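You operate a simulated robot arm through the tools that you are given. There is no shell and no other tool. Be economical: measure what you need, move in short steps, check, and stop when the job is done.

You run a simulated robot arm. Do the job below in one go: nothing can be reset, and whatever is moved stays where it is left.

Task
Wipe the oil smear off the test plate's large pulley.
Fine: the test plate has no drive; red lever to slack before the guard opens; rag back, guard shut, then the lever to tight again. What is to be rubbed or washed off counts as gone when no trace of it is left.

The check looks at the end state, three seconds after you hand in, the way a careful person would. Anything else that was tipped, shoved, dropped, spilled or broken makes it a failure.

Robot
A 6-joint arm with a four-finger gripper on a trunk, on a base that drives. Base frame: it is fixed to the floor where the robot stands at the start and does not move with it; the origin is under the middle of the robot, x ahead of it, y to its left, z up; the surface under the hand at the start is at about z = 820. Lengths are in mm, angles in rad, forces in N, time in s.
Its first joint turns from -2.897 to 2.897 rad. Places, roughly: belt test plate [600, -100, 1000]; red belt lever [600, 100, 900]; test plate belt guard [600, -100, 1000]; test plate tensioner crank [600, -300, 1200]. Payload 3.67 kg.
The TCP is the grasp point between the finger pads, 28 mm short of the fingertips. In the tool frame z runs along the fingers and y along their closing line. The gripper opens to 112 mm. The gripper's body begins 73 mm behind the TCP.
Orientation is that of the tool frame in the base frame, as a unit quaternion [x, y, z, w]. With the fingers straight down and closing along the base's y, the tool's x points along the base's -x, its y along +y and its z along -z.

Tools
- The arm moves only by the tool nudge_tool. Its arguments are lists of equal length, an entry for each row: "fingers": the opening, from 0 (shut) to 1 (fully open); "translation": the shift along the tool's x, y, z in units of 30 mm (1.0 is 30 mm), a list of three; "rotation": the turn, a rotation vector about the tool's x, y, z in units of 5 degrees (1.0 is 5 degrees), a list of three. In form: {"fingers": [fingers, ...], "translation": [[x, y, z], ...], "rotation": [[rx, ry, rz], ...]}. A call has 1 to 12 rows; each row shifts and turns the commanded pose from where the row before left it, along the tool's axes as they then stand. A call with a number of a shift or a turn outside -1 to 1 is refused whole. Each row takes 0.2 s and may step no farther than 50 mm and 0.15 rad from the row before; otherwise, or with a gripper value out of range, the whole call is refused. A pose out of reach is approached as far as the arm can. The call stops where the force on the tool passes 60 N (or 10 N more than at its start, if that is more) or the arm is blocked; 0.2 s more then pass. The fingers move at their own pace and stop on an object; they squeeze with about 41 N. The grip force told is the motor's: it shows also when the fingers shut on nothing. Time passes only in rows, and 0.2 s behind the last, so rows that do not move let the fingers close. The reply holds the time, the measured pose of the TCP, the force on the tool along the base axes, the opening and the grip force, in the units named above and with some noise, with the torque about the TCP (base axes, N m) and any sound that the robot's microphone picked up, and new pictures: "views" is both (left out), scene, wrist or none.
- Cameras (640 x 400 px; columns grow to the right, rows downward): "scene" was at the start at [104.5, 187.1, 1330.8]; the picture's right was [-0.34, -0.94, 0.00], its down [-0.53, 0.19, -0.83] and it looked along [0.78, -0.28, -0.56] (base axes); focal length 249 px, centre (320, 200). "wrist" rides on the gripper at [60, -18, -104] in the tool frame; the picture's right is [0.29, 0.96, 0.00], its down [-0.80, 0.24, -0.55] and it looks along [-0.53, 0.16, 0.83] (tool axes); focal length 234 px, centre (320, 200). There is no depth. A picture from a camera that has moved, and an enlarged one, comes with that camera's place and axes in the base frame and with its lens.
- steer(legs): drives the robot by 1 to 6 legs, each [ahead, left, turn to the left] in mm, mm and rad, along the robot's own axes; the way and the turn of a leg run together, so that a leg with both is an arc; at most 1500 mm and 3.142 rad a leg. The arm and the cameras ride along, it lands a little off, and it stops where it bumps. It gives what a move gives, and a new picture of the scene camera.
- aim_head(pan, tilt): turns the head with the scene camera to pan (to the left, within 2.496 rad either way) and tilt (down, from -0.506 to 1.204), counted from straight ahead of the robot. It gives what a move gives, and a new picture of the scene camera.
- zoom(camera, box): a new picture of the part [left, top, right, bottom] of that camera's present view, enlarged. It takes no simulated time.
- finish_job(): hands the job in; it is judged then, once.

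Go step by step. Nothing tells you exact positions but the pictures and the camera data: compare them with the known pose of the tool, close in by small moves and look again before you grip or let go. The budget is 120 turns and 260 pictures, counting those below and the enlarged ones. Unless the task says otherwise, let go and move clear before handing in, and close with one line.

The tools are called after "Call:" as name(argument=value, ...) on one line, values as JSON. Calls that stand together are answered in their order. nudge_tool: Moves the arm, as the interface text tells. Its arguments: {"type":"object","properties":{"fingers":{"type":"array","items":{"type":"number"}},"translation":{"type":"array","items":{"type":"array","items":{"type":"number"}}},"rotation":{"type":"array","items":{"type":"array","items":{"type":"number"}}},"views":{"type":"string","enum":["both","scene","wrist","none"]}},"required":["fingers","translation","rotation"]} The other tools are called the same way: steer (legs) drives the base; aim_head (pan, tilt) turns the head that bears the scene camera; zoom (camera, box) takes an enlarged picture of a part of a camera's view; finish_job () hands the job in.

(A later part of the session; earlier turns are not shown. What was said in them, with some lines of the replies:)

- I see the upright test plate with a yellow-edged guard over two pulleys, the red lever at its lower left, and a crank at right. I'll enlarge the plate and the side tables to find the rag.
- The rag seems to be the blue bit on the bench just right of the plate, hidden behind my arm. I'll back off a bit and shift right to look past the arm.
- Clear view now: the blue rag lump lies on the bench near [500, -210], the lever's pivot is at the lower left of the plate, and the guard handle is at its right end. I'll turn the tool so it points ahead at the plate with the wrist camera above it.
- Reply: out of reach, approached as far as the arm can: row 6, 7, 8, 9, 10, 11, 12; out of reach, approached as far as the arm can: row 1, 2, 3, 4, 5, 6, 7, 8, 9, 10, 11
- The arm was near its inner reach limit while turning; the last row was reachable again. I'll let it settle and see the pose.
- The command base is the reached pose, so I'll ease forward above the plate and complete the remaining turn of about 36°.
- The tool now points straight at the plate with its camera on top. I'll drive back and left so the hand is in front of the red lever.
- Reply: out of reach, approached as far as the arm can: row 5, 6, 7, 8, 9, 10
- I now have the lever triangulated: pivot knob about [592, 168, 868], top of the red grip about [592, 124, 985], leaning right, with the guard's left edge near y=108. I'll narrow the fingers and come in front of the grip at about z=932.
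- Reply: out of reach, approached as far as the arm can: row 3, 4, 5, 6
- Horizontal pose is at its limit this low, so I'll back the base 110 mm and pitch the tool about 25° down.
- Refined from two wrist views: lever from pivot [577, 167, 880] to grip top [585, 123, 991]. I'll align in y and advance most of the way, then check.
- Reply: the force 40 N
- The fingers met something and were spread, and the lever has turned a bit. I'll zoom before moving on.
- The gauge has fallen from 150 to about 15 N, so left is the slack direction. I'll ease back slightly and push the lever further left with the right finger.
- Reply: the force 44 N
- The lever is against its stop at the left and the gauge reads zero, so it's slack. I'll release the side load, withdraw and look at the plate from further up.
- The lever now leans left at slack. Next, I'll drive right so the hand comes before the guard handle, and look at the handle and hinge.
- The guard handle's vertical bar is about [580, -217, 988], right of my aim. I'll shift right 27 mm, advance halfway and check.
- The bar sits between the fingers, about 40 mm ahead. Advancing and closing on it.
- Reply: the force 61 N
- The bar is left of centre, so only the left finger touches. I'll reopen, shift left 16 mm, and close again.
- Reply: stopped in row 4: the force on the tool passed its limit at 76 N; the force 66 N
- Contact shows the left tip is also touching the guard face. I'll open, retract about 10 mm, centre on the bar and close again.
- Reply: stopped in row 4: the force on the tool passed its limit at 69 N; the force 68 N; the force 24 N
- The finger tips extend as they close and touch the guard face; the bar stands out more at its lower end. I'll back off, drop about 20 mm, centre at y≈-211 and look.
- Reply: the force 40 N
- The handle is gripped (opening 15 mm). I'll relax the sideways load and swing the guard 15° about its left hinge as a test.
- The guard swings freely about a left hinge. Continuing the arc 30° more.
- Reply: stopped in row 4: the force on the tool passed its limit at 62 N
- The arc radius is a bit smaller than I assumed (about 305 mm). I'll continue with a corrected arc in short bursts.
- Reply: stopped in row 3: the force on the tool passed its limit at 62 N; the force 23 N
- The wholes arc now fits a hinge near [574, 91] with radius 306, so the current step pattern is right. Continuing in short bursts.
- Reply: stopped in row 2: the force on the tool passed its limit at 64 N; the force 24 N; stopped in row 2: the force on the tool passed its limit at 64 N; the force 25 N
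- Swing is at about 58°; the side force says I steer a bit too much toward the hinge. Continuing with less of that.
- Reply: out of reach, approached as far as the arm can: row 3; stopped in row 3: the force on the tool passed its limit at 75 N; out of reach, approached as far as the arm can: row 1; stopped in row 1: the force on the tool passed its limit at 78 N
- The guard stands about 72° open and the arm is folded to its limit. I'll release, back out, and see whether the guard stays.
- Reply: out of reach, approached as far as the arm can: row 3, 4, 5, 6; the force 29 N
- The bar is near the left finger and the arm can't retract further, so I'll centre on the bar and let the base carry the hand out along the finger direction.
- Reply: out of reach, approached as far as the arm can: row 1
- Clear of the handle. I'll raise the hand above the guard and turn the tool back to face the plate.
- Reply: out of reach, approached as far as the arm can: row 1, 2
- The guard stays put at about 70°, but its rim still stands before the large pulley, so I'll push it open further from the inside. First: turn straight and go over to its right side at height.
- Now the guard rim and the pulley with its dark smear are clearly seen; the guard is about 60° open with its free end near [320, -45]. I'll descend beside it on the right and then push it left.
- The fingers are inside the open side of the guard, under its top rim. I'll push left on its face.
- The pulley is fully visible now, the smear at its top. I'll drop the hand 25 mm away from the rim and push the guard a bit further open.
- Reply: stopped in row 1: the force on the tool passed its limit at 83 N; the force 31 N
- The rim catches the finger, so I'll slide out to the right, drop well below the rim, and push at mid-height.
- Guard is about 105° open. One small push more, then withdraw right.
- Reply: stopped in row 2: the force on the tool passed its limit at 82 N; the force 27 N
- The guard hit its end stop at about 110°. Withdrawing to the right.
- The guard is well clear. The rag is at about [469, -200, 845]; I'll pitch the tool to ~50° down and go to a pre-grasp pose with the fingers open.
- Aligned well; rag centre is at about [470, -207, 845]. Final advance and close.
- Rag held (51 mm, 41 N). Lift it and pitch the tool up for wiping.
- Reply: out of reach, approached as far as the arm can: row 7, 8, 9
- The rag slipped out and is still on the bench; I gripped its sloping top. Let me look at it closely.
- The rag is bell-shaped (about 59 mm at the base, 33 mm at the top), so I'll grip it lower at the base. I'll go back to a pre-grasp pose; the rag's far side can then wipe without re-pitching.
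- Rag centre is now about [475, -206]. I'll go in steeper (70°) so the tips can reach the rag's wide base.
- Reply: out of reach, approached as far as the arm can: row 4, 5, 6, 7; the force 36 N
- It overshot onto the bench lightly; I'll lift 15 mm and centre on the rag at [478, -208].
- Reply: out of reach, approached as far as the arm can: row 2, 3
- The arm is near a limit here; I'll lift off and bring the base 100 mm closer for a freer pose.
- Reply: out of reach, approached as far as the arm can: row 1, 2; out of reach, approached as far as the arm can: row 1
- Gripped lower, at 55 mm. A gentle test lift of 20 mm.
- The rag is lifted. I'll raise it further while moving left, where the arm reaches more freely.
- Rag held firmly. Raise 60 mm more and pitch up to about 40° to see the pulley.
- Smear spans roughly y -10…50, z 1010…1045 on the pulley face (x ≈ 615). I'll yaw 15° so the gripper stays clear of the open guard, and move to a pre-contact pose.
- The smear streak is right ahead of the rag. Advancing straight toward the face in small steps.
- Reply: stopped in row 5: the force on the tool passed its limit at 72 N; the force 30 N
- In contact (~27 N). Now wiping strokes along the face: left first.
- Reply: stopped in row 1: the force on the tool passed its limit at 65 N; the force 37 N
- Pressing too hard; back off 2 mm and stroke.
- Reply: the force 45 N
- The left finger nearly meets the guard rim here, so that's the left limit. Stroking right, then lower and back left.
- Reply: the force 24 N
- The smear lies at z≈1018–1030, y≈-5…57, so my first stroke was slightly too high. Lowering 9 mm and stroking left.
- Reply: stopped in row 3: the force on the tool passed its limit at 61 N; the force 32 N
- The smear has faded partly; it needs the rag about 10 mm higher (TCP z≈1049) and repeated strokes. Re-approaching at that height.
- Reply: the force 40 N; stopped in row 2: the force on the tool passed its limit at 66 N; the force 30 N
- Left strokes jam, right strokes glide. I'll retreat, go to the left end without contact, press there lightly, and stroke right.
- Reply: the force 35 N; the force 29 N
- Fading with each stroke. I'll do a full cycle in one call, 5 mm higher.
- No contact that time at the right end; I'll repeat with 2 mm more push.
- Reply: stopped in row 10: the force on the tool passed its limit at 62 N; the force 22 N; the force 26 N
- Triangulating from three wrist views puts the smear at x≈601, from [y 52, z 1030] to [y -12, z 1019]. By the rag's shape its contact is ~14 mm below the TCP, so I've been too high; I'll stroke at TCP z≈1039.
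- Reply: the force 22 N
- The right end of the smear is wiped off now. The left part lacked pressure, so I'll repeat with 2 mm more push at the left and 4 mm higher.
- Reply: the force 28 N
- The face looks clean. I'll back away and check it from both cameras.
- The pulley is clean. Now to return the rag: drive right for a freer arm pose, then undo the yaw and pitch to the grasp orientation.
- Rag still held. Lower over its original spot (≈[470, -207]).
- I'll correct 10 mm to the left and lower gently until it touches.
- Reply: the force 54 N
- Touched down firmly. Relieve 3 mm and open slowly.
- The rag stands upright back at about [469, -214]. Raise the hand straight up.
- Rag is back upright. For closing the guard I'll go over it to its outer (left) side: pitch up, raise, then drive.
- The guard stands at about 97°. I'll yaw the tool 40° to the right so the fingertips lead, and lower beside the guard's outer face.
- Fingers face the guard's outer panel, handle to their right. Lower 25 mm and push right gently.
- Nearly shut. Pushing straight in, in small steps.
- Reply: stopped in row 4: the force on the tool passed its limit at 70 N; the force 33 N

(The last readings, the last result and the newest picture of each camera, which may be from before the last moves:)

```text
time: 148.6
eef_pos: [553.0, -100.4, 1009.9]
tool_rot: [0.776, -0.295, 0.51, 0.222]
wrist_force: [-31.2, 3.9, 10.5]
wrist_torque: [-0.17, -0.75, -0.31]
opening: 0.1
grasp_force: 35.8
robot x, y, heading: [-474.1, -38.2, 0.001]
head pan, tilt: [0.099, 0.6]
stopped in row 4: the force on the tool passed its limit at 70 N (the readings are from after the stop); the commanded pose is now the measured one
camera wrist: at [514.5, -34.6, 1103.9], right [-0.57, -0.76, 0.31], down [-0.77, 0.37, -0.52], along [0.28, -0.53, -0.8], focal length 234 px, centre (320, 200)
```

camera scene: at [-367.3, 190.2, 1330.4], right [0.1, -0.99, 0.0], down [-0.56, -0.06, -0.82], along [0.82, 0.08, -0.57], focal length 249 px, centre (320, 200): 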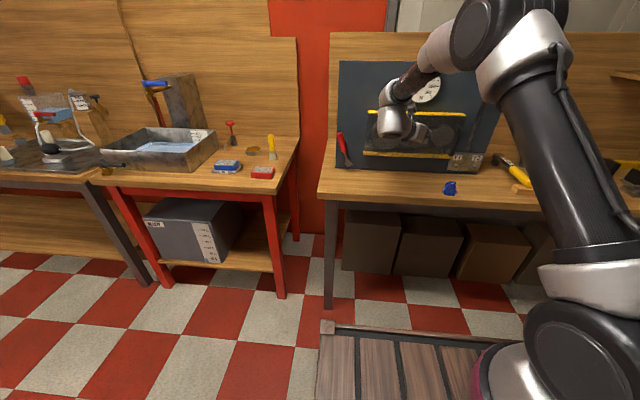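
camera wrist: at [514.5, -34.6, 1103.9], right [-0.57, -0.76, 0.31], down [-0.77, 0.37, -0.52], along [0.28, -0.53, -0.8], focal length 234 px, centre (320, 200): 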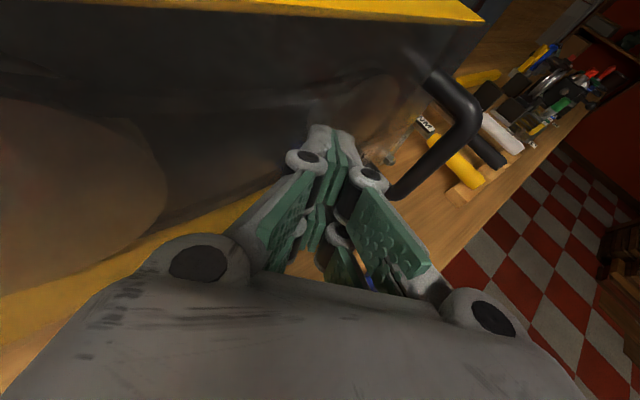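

The guard is shut against its stop. Now retreat, straighten the yaw, and head for the lever.

Call:
nudge_tool(fingers=[0, 0, 0, 0, 0, 0, 0, 0, 0, 0, 0, 0], translation=[[-0.3, 0.67, -0.66], [-0.3, 0.67, -0.66], [-0.3, 0.67, -0.66], [-0.3, 0.67, -0.66], [0, 0, 0], [0, 0, 0], [0, 0, 0], [0, 0, 0], [0, 0, 0], [0, 0, 0], [0, 0, 0], [0, 0, 0]], rotation=[[0, 0, 0], [0, 0, 0], [0, 0, 0], [0, 0, 0], [0.904, 0, -0.428], [0.904, 0, -0.428], [0.904, 0, -0.428], [0.904, 0, -0.428], [0.904, 0, -0.428], [0.904, 0, -0.428], [0.904, 0, -0.428], [0.904, 0, -0.428]], views="both")

Call:
zoom(camera="scene", box=[320, 60, 520, 190])

```text
time: 151.2
eef_pos: [436.8, -98.3, 1009.3]
tool_rot: [0.843, -0.004, 0.537, 0.042]
wrist_force: [0.0, -0.2, 0.3]
wrist_torque: [-0.01, 0.0, -0.01]
opening: 0.0
grasp_force: 35.3
robot x, y, heading: [-477.6, -33.3, 0.005]
head pan, tilt: [0.099, 0.6]
camera scene: at [-368.0, 190.4, 1330.4], right [0.1, -0.99, 0.0], down [-0.56, -0.06, -0.82], along [0.82, 0.08, -0.57], focal length 249 px, centre (320, 200)
camera wrist: at [368.1, -71.8, 1105.1], right [0.07, -0.94, 0.32], down [-0.85, -0.23, -0.47], along [0.52, -0.24, -0.82], focal length 234 px, centre (320, 200)
```

scene: 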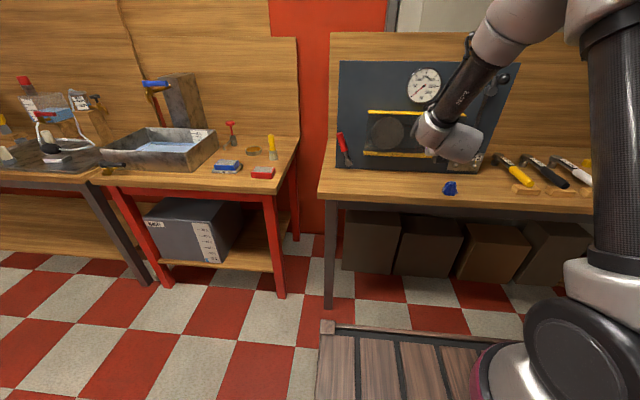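
wrist: 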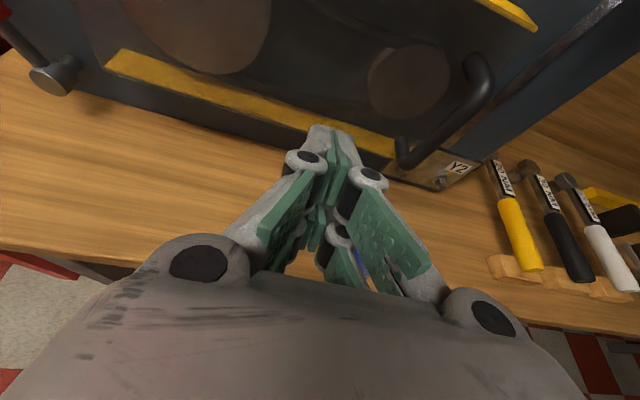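

```text
3.08 times, centred on (420, 125) of scene
camera zoom: at [-368.0, 190.4, 1330.4], right [0.1, -0.99, 0.0], down [-0.56, -0.06, -0.82], along [0.82, 0.08, -0.57], focal length 766 px, centre (12, 431)
```

zoom: 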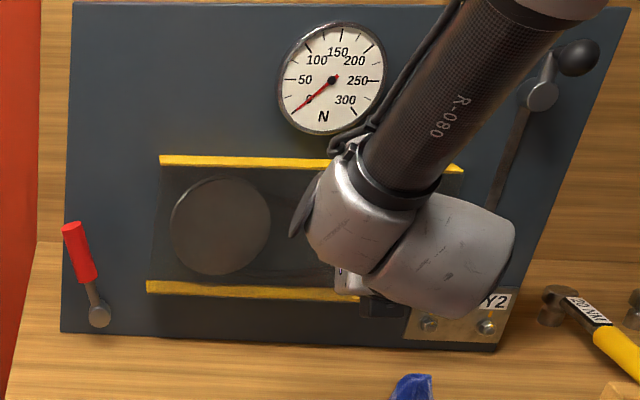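

The guard is shut with a clean pulley. Driving left and forward for the lever.

Call:
steer(legs=[[0, 125, 0], [80, 0, 0]])

Call:
nudge_tool(fingers=[0, 0, 0, 0, 0, 0, 0, 0, 0], translation=[[0, -0.9, 0], [0, -0.9, 0], [0, -0.9, 0], [0, -0.9, 0], [0, -0.9, 0], [0, -0.9, 0], [0, -0.9, 0], [0, -0.9, 0], [0, 0, 0]], rotation=[[0, 0, 0], [0, 0, 0], [0, 0, 0], [0, 0, 0], [0, 0, 0], [0, 0, 0], [0, 0, 0], [0, 0, 0], [0, 0, 0]], views="wrist")

```text
time: 153.1
eef_pos: [517.5, 27.4, 1008.2]
tool_rot: [0.842, -0.005, 0.537, 0.042]
wrist_force: [0.1, -0.7, 0.1]
wrist_torque: [0.0, 0.02, 0.02]
opening: 0.2
grasp_force: 35.9
robot x, y, heading: [-398.0, 87.9, 0.002]
head pan, tilt: [0.099, 0.6]
camera scene: at [-287.3, 316.7, 1330.4], right [0.1, -0.99, 0.0], down [-0.56, -0.06, -0.82], along [0.82, 0.08, -0.57], focal length 249 px, centre (320, 200)
```

scene: 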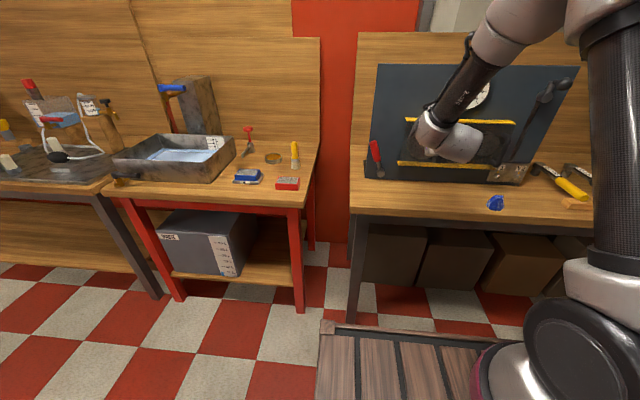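

```text
time: 155.1
eef_pos: [528.3, 242.5, 995.6]
tool_rot: [0.842, -0.005, 0.538, 0.042]
wrist_force: [0.2, -1.1, -0.2]
wrist_torque: [0.0, 0.0, 0.01]
opening: 0.2
grasp_force: 35.4
robot x, y, heading: [-400.1, 93.1, 0.0]
head pan, tilt: [0.099, 0.6]
camera wrist: at [459.9, 270.0, 1091.6], right [0.07, -0.94, 0.32], down [-0.85, -0.23, -0.47], along [0.52, -0.24, -0.82], focal length 234 px, centre (320, 200)
```

wrist: 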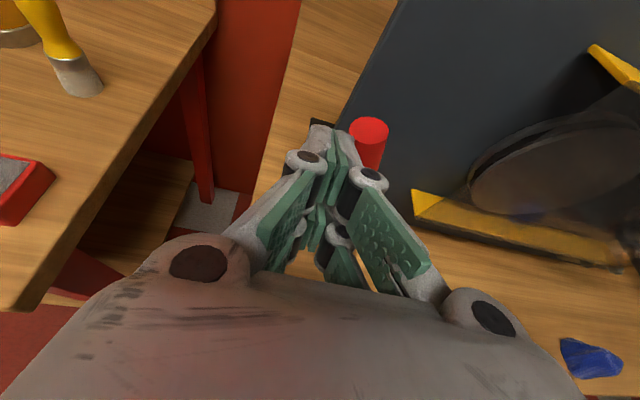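

The lever is just right of the fingers. I'll lower and go in to its left side, then push right.

Call:
nudge_tool(fingers=[0, 0, 0, 0, 0, 0, 0], translation=[[-0.82, -0.02, 0.4], [-0.2, 0.03, 0.65], [0.2, 0.03, 0.7], [-0.015, 0.398, 0.03], [-0.015, 0.398, 0.03], [-0.015, 0.398, 0.03], [0, 0, 0]], rotation=[[0, 0, 0], [0, 0, 0], [0, 0, 0], [0, 0, 0], [0, 0, 0], [0, 0, 0], [0, 0, 0]], views="both")

```text
time: 156.7
eef_pos: [564.7, 201.0, 951.7]
tool_rot: [0.842, -0.005, 0.538, 0.043]
wrist_force: [0.2, 2.4, 0.2]
wrist_torque: [-0.05, 0.03, 0.07]
opening: 0.0
grasp_force: 35.3
robot x, y, heading: [-398.4, 88.0, -0.001]
head pan, tilt: [0.099, 0.6]
camera scene: at [-287.3, 316.9, 1330.4], right [0.1, -0.99, 0.0], down [-0.56, -0.06, -0.82], along [0.82, 0.08, -0.57], focal length 249 px, centre (320, 200)
camera wrist: at [496.6, 227.8, 1047.9], right [0.07, -0.94, 0.32], down [-0.85, -0.23, -0.47], along [0.52, -0.24, -0.82], focal length 234 px, centre (320, 200)
```

scene: 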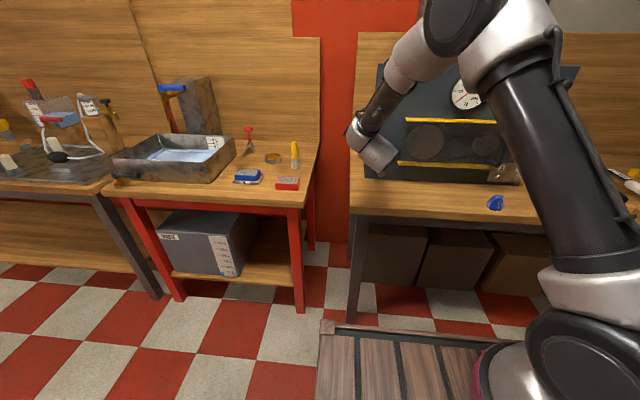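
wrist: 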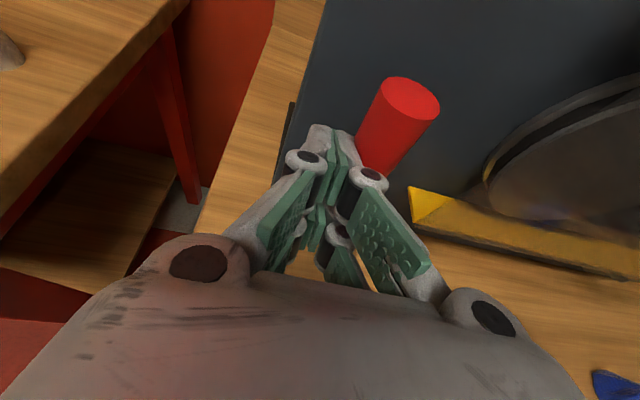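

Contact made and the lever is moving. Keep pushing right in small steps until the stop.

Call:
nudge_tool(fingers=[0, 0, 0, 0, 0, 0, 0, 0], translation=[[-0.01, 0.3, 0.02], [-0.01, 0.3, 0.02], [-0.01, 0.2, 0.015], [-0.01, 0.2, 0.015], [-0.01, 0.2, 0.015], [-0.01, 0.2, 0.015], [-0.01, 0.2, 0.015], [0, 0, 0]], rotation=[[0, 0, 0], [0, 0, 0], [0, 0, 0], [0, 0, 0], [0, 0, 0], [0, 0, 0], [0, 0, 0], [0, 0, 0]], views="both")

Call:
zoom(camera="scene", box=[360, 60, 560, 190])

```text
time: 158.3
eef_pos: [563.5, 165.0, 951.4]
tool_rot: [0.843, 0.001, 0.537, 0.037]
wrist_force: [-9.4, 11.2, 3.1]
wrist_torque: [0.16, 0.11, 0.11]
opening: 0.0
grasp_force: 35.8
robot x, y, heading: [-397.2, 91.0, 0.003]
head pan, tilt: [0.099, 0.6]
stopped in row 7: the force on the tool passed its limit at 67 N (the readings are from after the stop); the commanded pose is now the measured one
camera scene: at [-288.5, 318.1, 1330.4], right [0.1, -0.99, 0.0], down [-0.56, -0.06, -0.83], along [0.82, 0.08, -0.56], focal length 249 px, centre (320, 200)
camera wrist: at [494.8, 190.9, 1048.5], right [0.09, -0.94, 0.32], down [-0.85, -0.24, -0.47], along [0.52, -0.23, -0.82], focal length 234 px, centre (320, 200)
```

scene: 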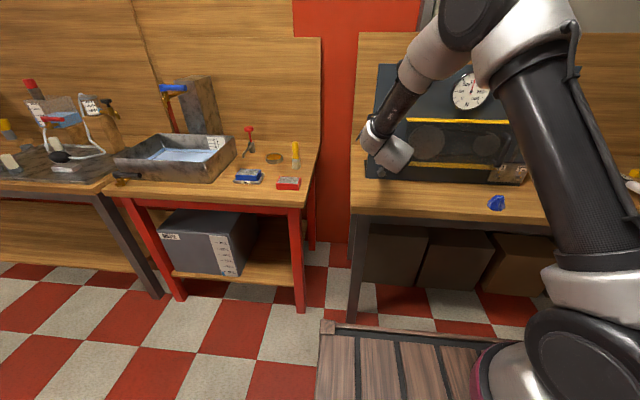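
wrist: 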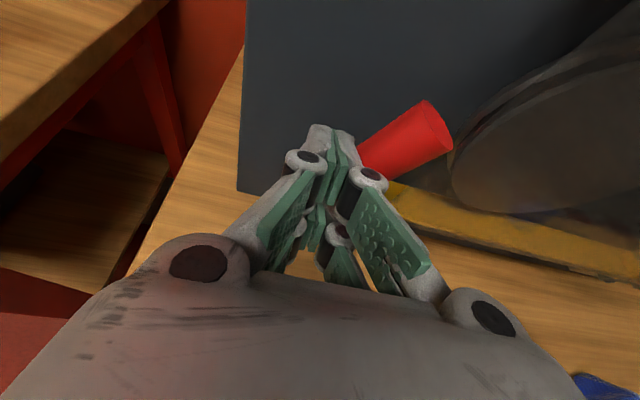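

```text
3.08 times, centred on (460, 125) of scene
camera zoom: at [-288.5, 318.1, 1330.4], right [0.1, -0.99, 0.0], down [-0.56, -0.06, -0.83], along [0.82, 0.08, -0.56], focal length 766 px, centre (-111, 431)
```

zoom: 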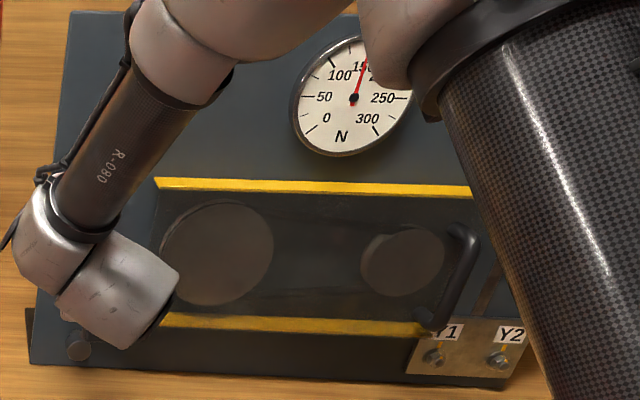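

The lever reached its stop and the gauge is back at 150 N. Withdraw and check the end state.

Call:
nudge_tool(fingers=[0, 0, 0, 0, 0, 0, 0], translation=[[0.01, -0.4, 0], [0, -0.3, -0.8], [0, 0, -1], [0, 0, -1], [0, 0, -1], [0, 0, -1], [0.6, 0, -0.4]], rotation=[[0, 0, 0], [0, 0, 0], [0, 0, 0], [0, 0, 0], [0, 0, 0], [0, 0, 0], [0, 0, 0]], views="wrist")

Call:
steer(legs=[[-150, 0, 0], [0, -150, 0]])

Call:
zoom(camera="scene", box=[280, 50, 520, 210])

```text
time: 159.9
eef_pos: [432.3, 194.2, 1031.0]
tool_rot: [0.843, 0.0, 0.536, 0.038]
wrist_force: [-0.6, -0.1, -0.4]
wrist_torque: [0.06, -0.06, -0.01]
opening: 0.0
grasp_force: 35.8
robot x, y, heading: [-396.3, 91.0, 0.004]
head pan, tilt: [0.099, 0.6]
camera wrist: at [362.6, 220.7, 1127.6], right [0.08, -0.94, 0.32], down [-0.85, -0.24, -0.47], along [0.52, -0.23, -0.82], focal length 234 px, centre (320, 200)
```

wrist: 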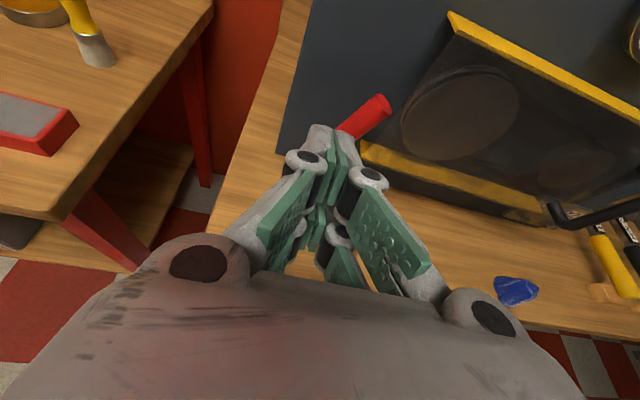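

```text
time: 162.2
eef_pos: [283.3, 44.1, 1031.6]
tool_rot: [0.842, 0.0, 0.538, 0.038]
wrist_force: [-0.2, 0.3, 1.1]
wrist_torque: [-0.02, 0.01, -0.04]
opening: 0.0
grasp_force: 35.5
robot x, y, heading: [-544.2, -57.8, 0.002]
head pan, tilt: [0.099, 0.6]
camera scene: at [-435.9, 167.8, 1330.4], right [0.1, -0.99, 0.0], down [-0.56, -0.06, -0.83], along [0.82, 0.08, -0.56], focal length 249 px, centre (320, 200)
```

scene: 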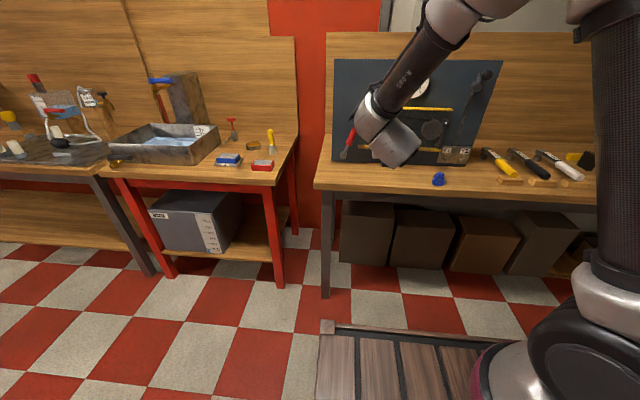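

```text
2.50 times, centred on (400, 130) of scene
camera zoom: at [-435.9, 167.8, 1330.4], right [0.1, -0.99, 0.0], down [-0.56, -0.06, -0.83], along [0.82, 0.08, -0.56], focal length 623 px, centre (120, 375)
```

zoom: 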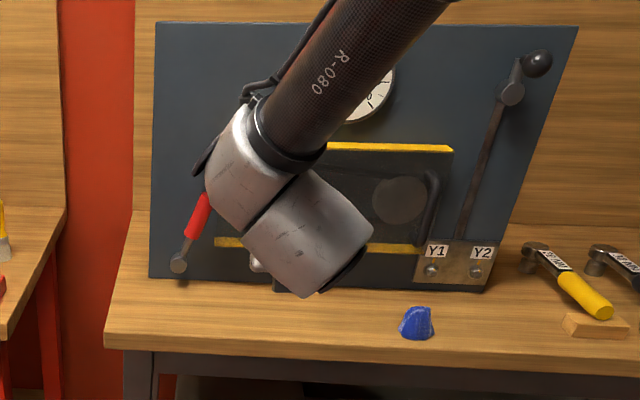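

The lever leans to tight again. One more clear look past the arm to confirm gauge, guard and rag.

Call:
steer(legs=[[0, -400, 0]])

Call:
zoom(camera="scene", box=[200, 50, 440, 210])

```text
time: 164.7
eef_pos: [283.7, -361.8, 1031.8]
tool_rot: [0.843, -0.004, 0.537, 0.041]
wrist_force: [0.3, 0.8, 0.5]
wrist_torque: [0.0, -0.01, -0.02]
opening: 0.0
grasp_force: 35.7
robot x, y, heading: [-544.4, -459.0, -0.003]
head pan, tilt: [0.099, 0.6]
camera scene: at [-435.0, -232.6, 1330.4], right [0.09, -1.0, 0.0], down [-0.56, -0.05, -0.83], along [0.82, 0.08, -0.56], focal length 249 px, centre (320, 200)
```

scene: 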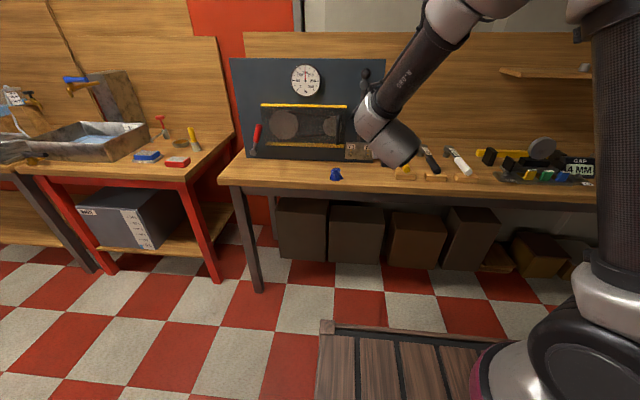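

```text
2.50 times, centred on (320, 130) of scene
camera zoom: at [-435.0, -232.6, 1330.4], right [0.09, -1.0, 0.0], down [-0.56, -0.05, -0.83], along [0.82, 0.08, -0.56], focal length 623 px, centre (320, 375)
```

zoom: 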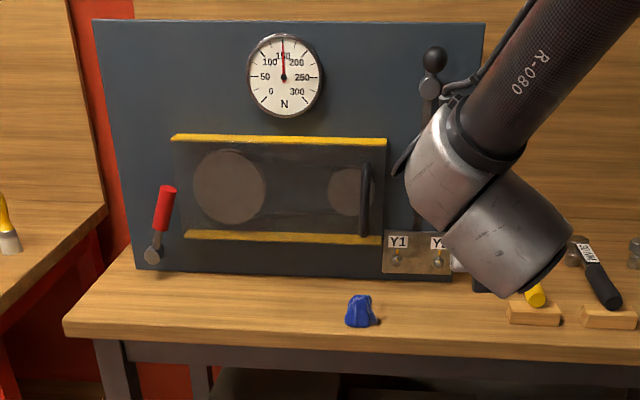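

The gauge reads 150 N, the guard is shut over a clean pulley, the lever is at tight, the rag is back in its place, and the hand is clear.

Call:
finish_job()

```text
The job is handed in.
```

The oil smear is wiped off the large pulley, with no trace visible in either camera. The rag is back in its place, the guard is shut, and the lever is at tight with the gauge at 150 N.
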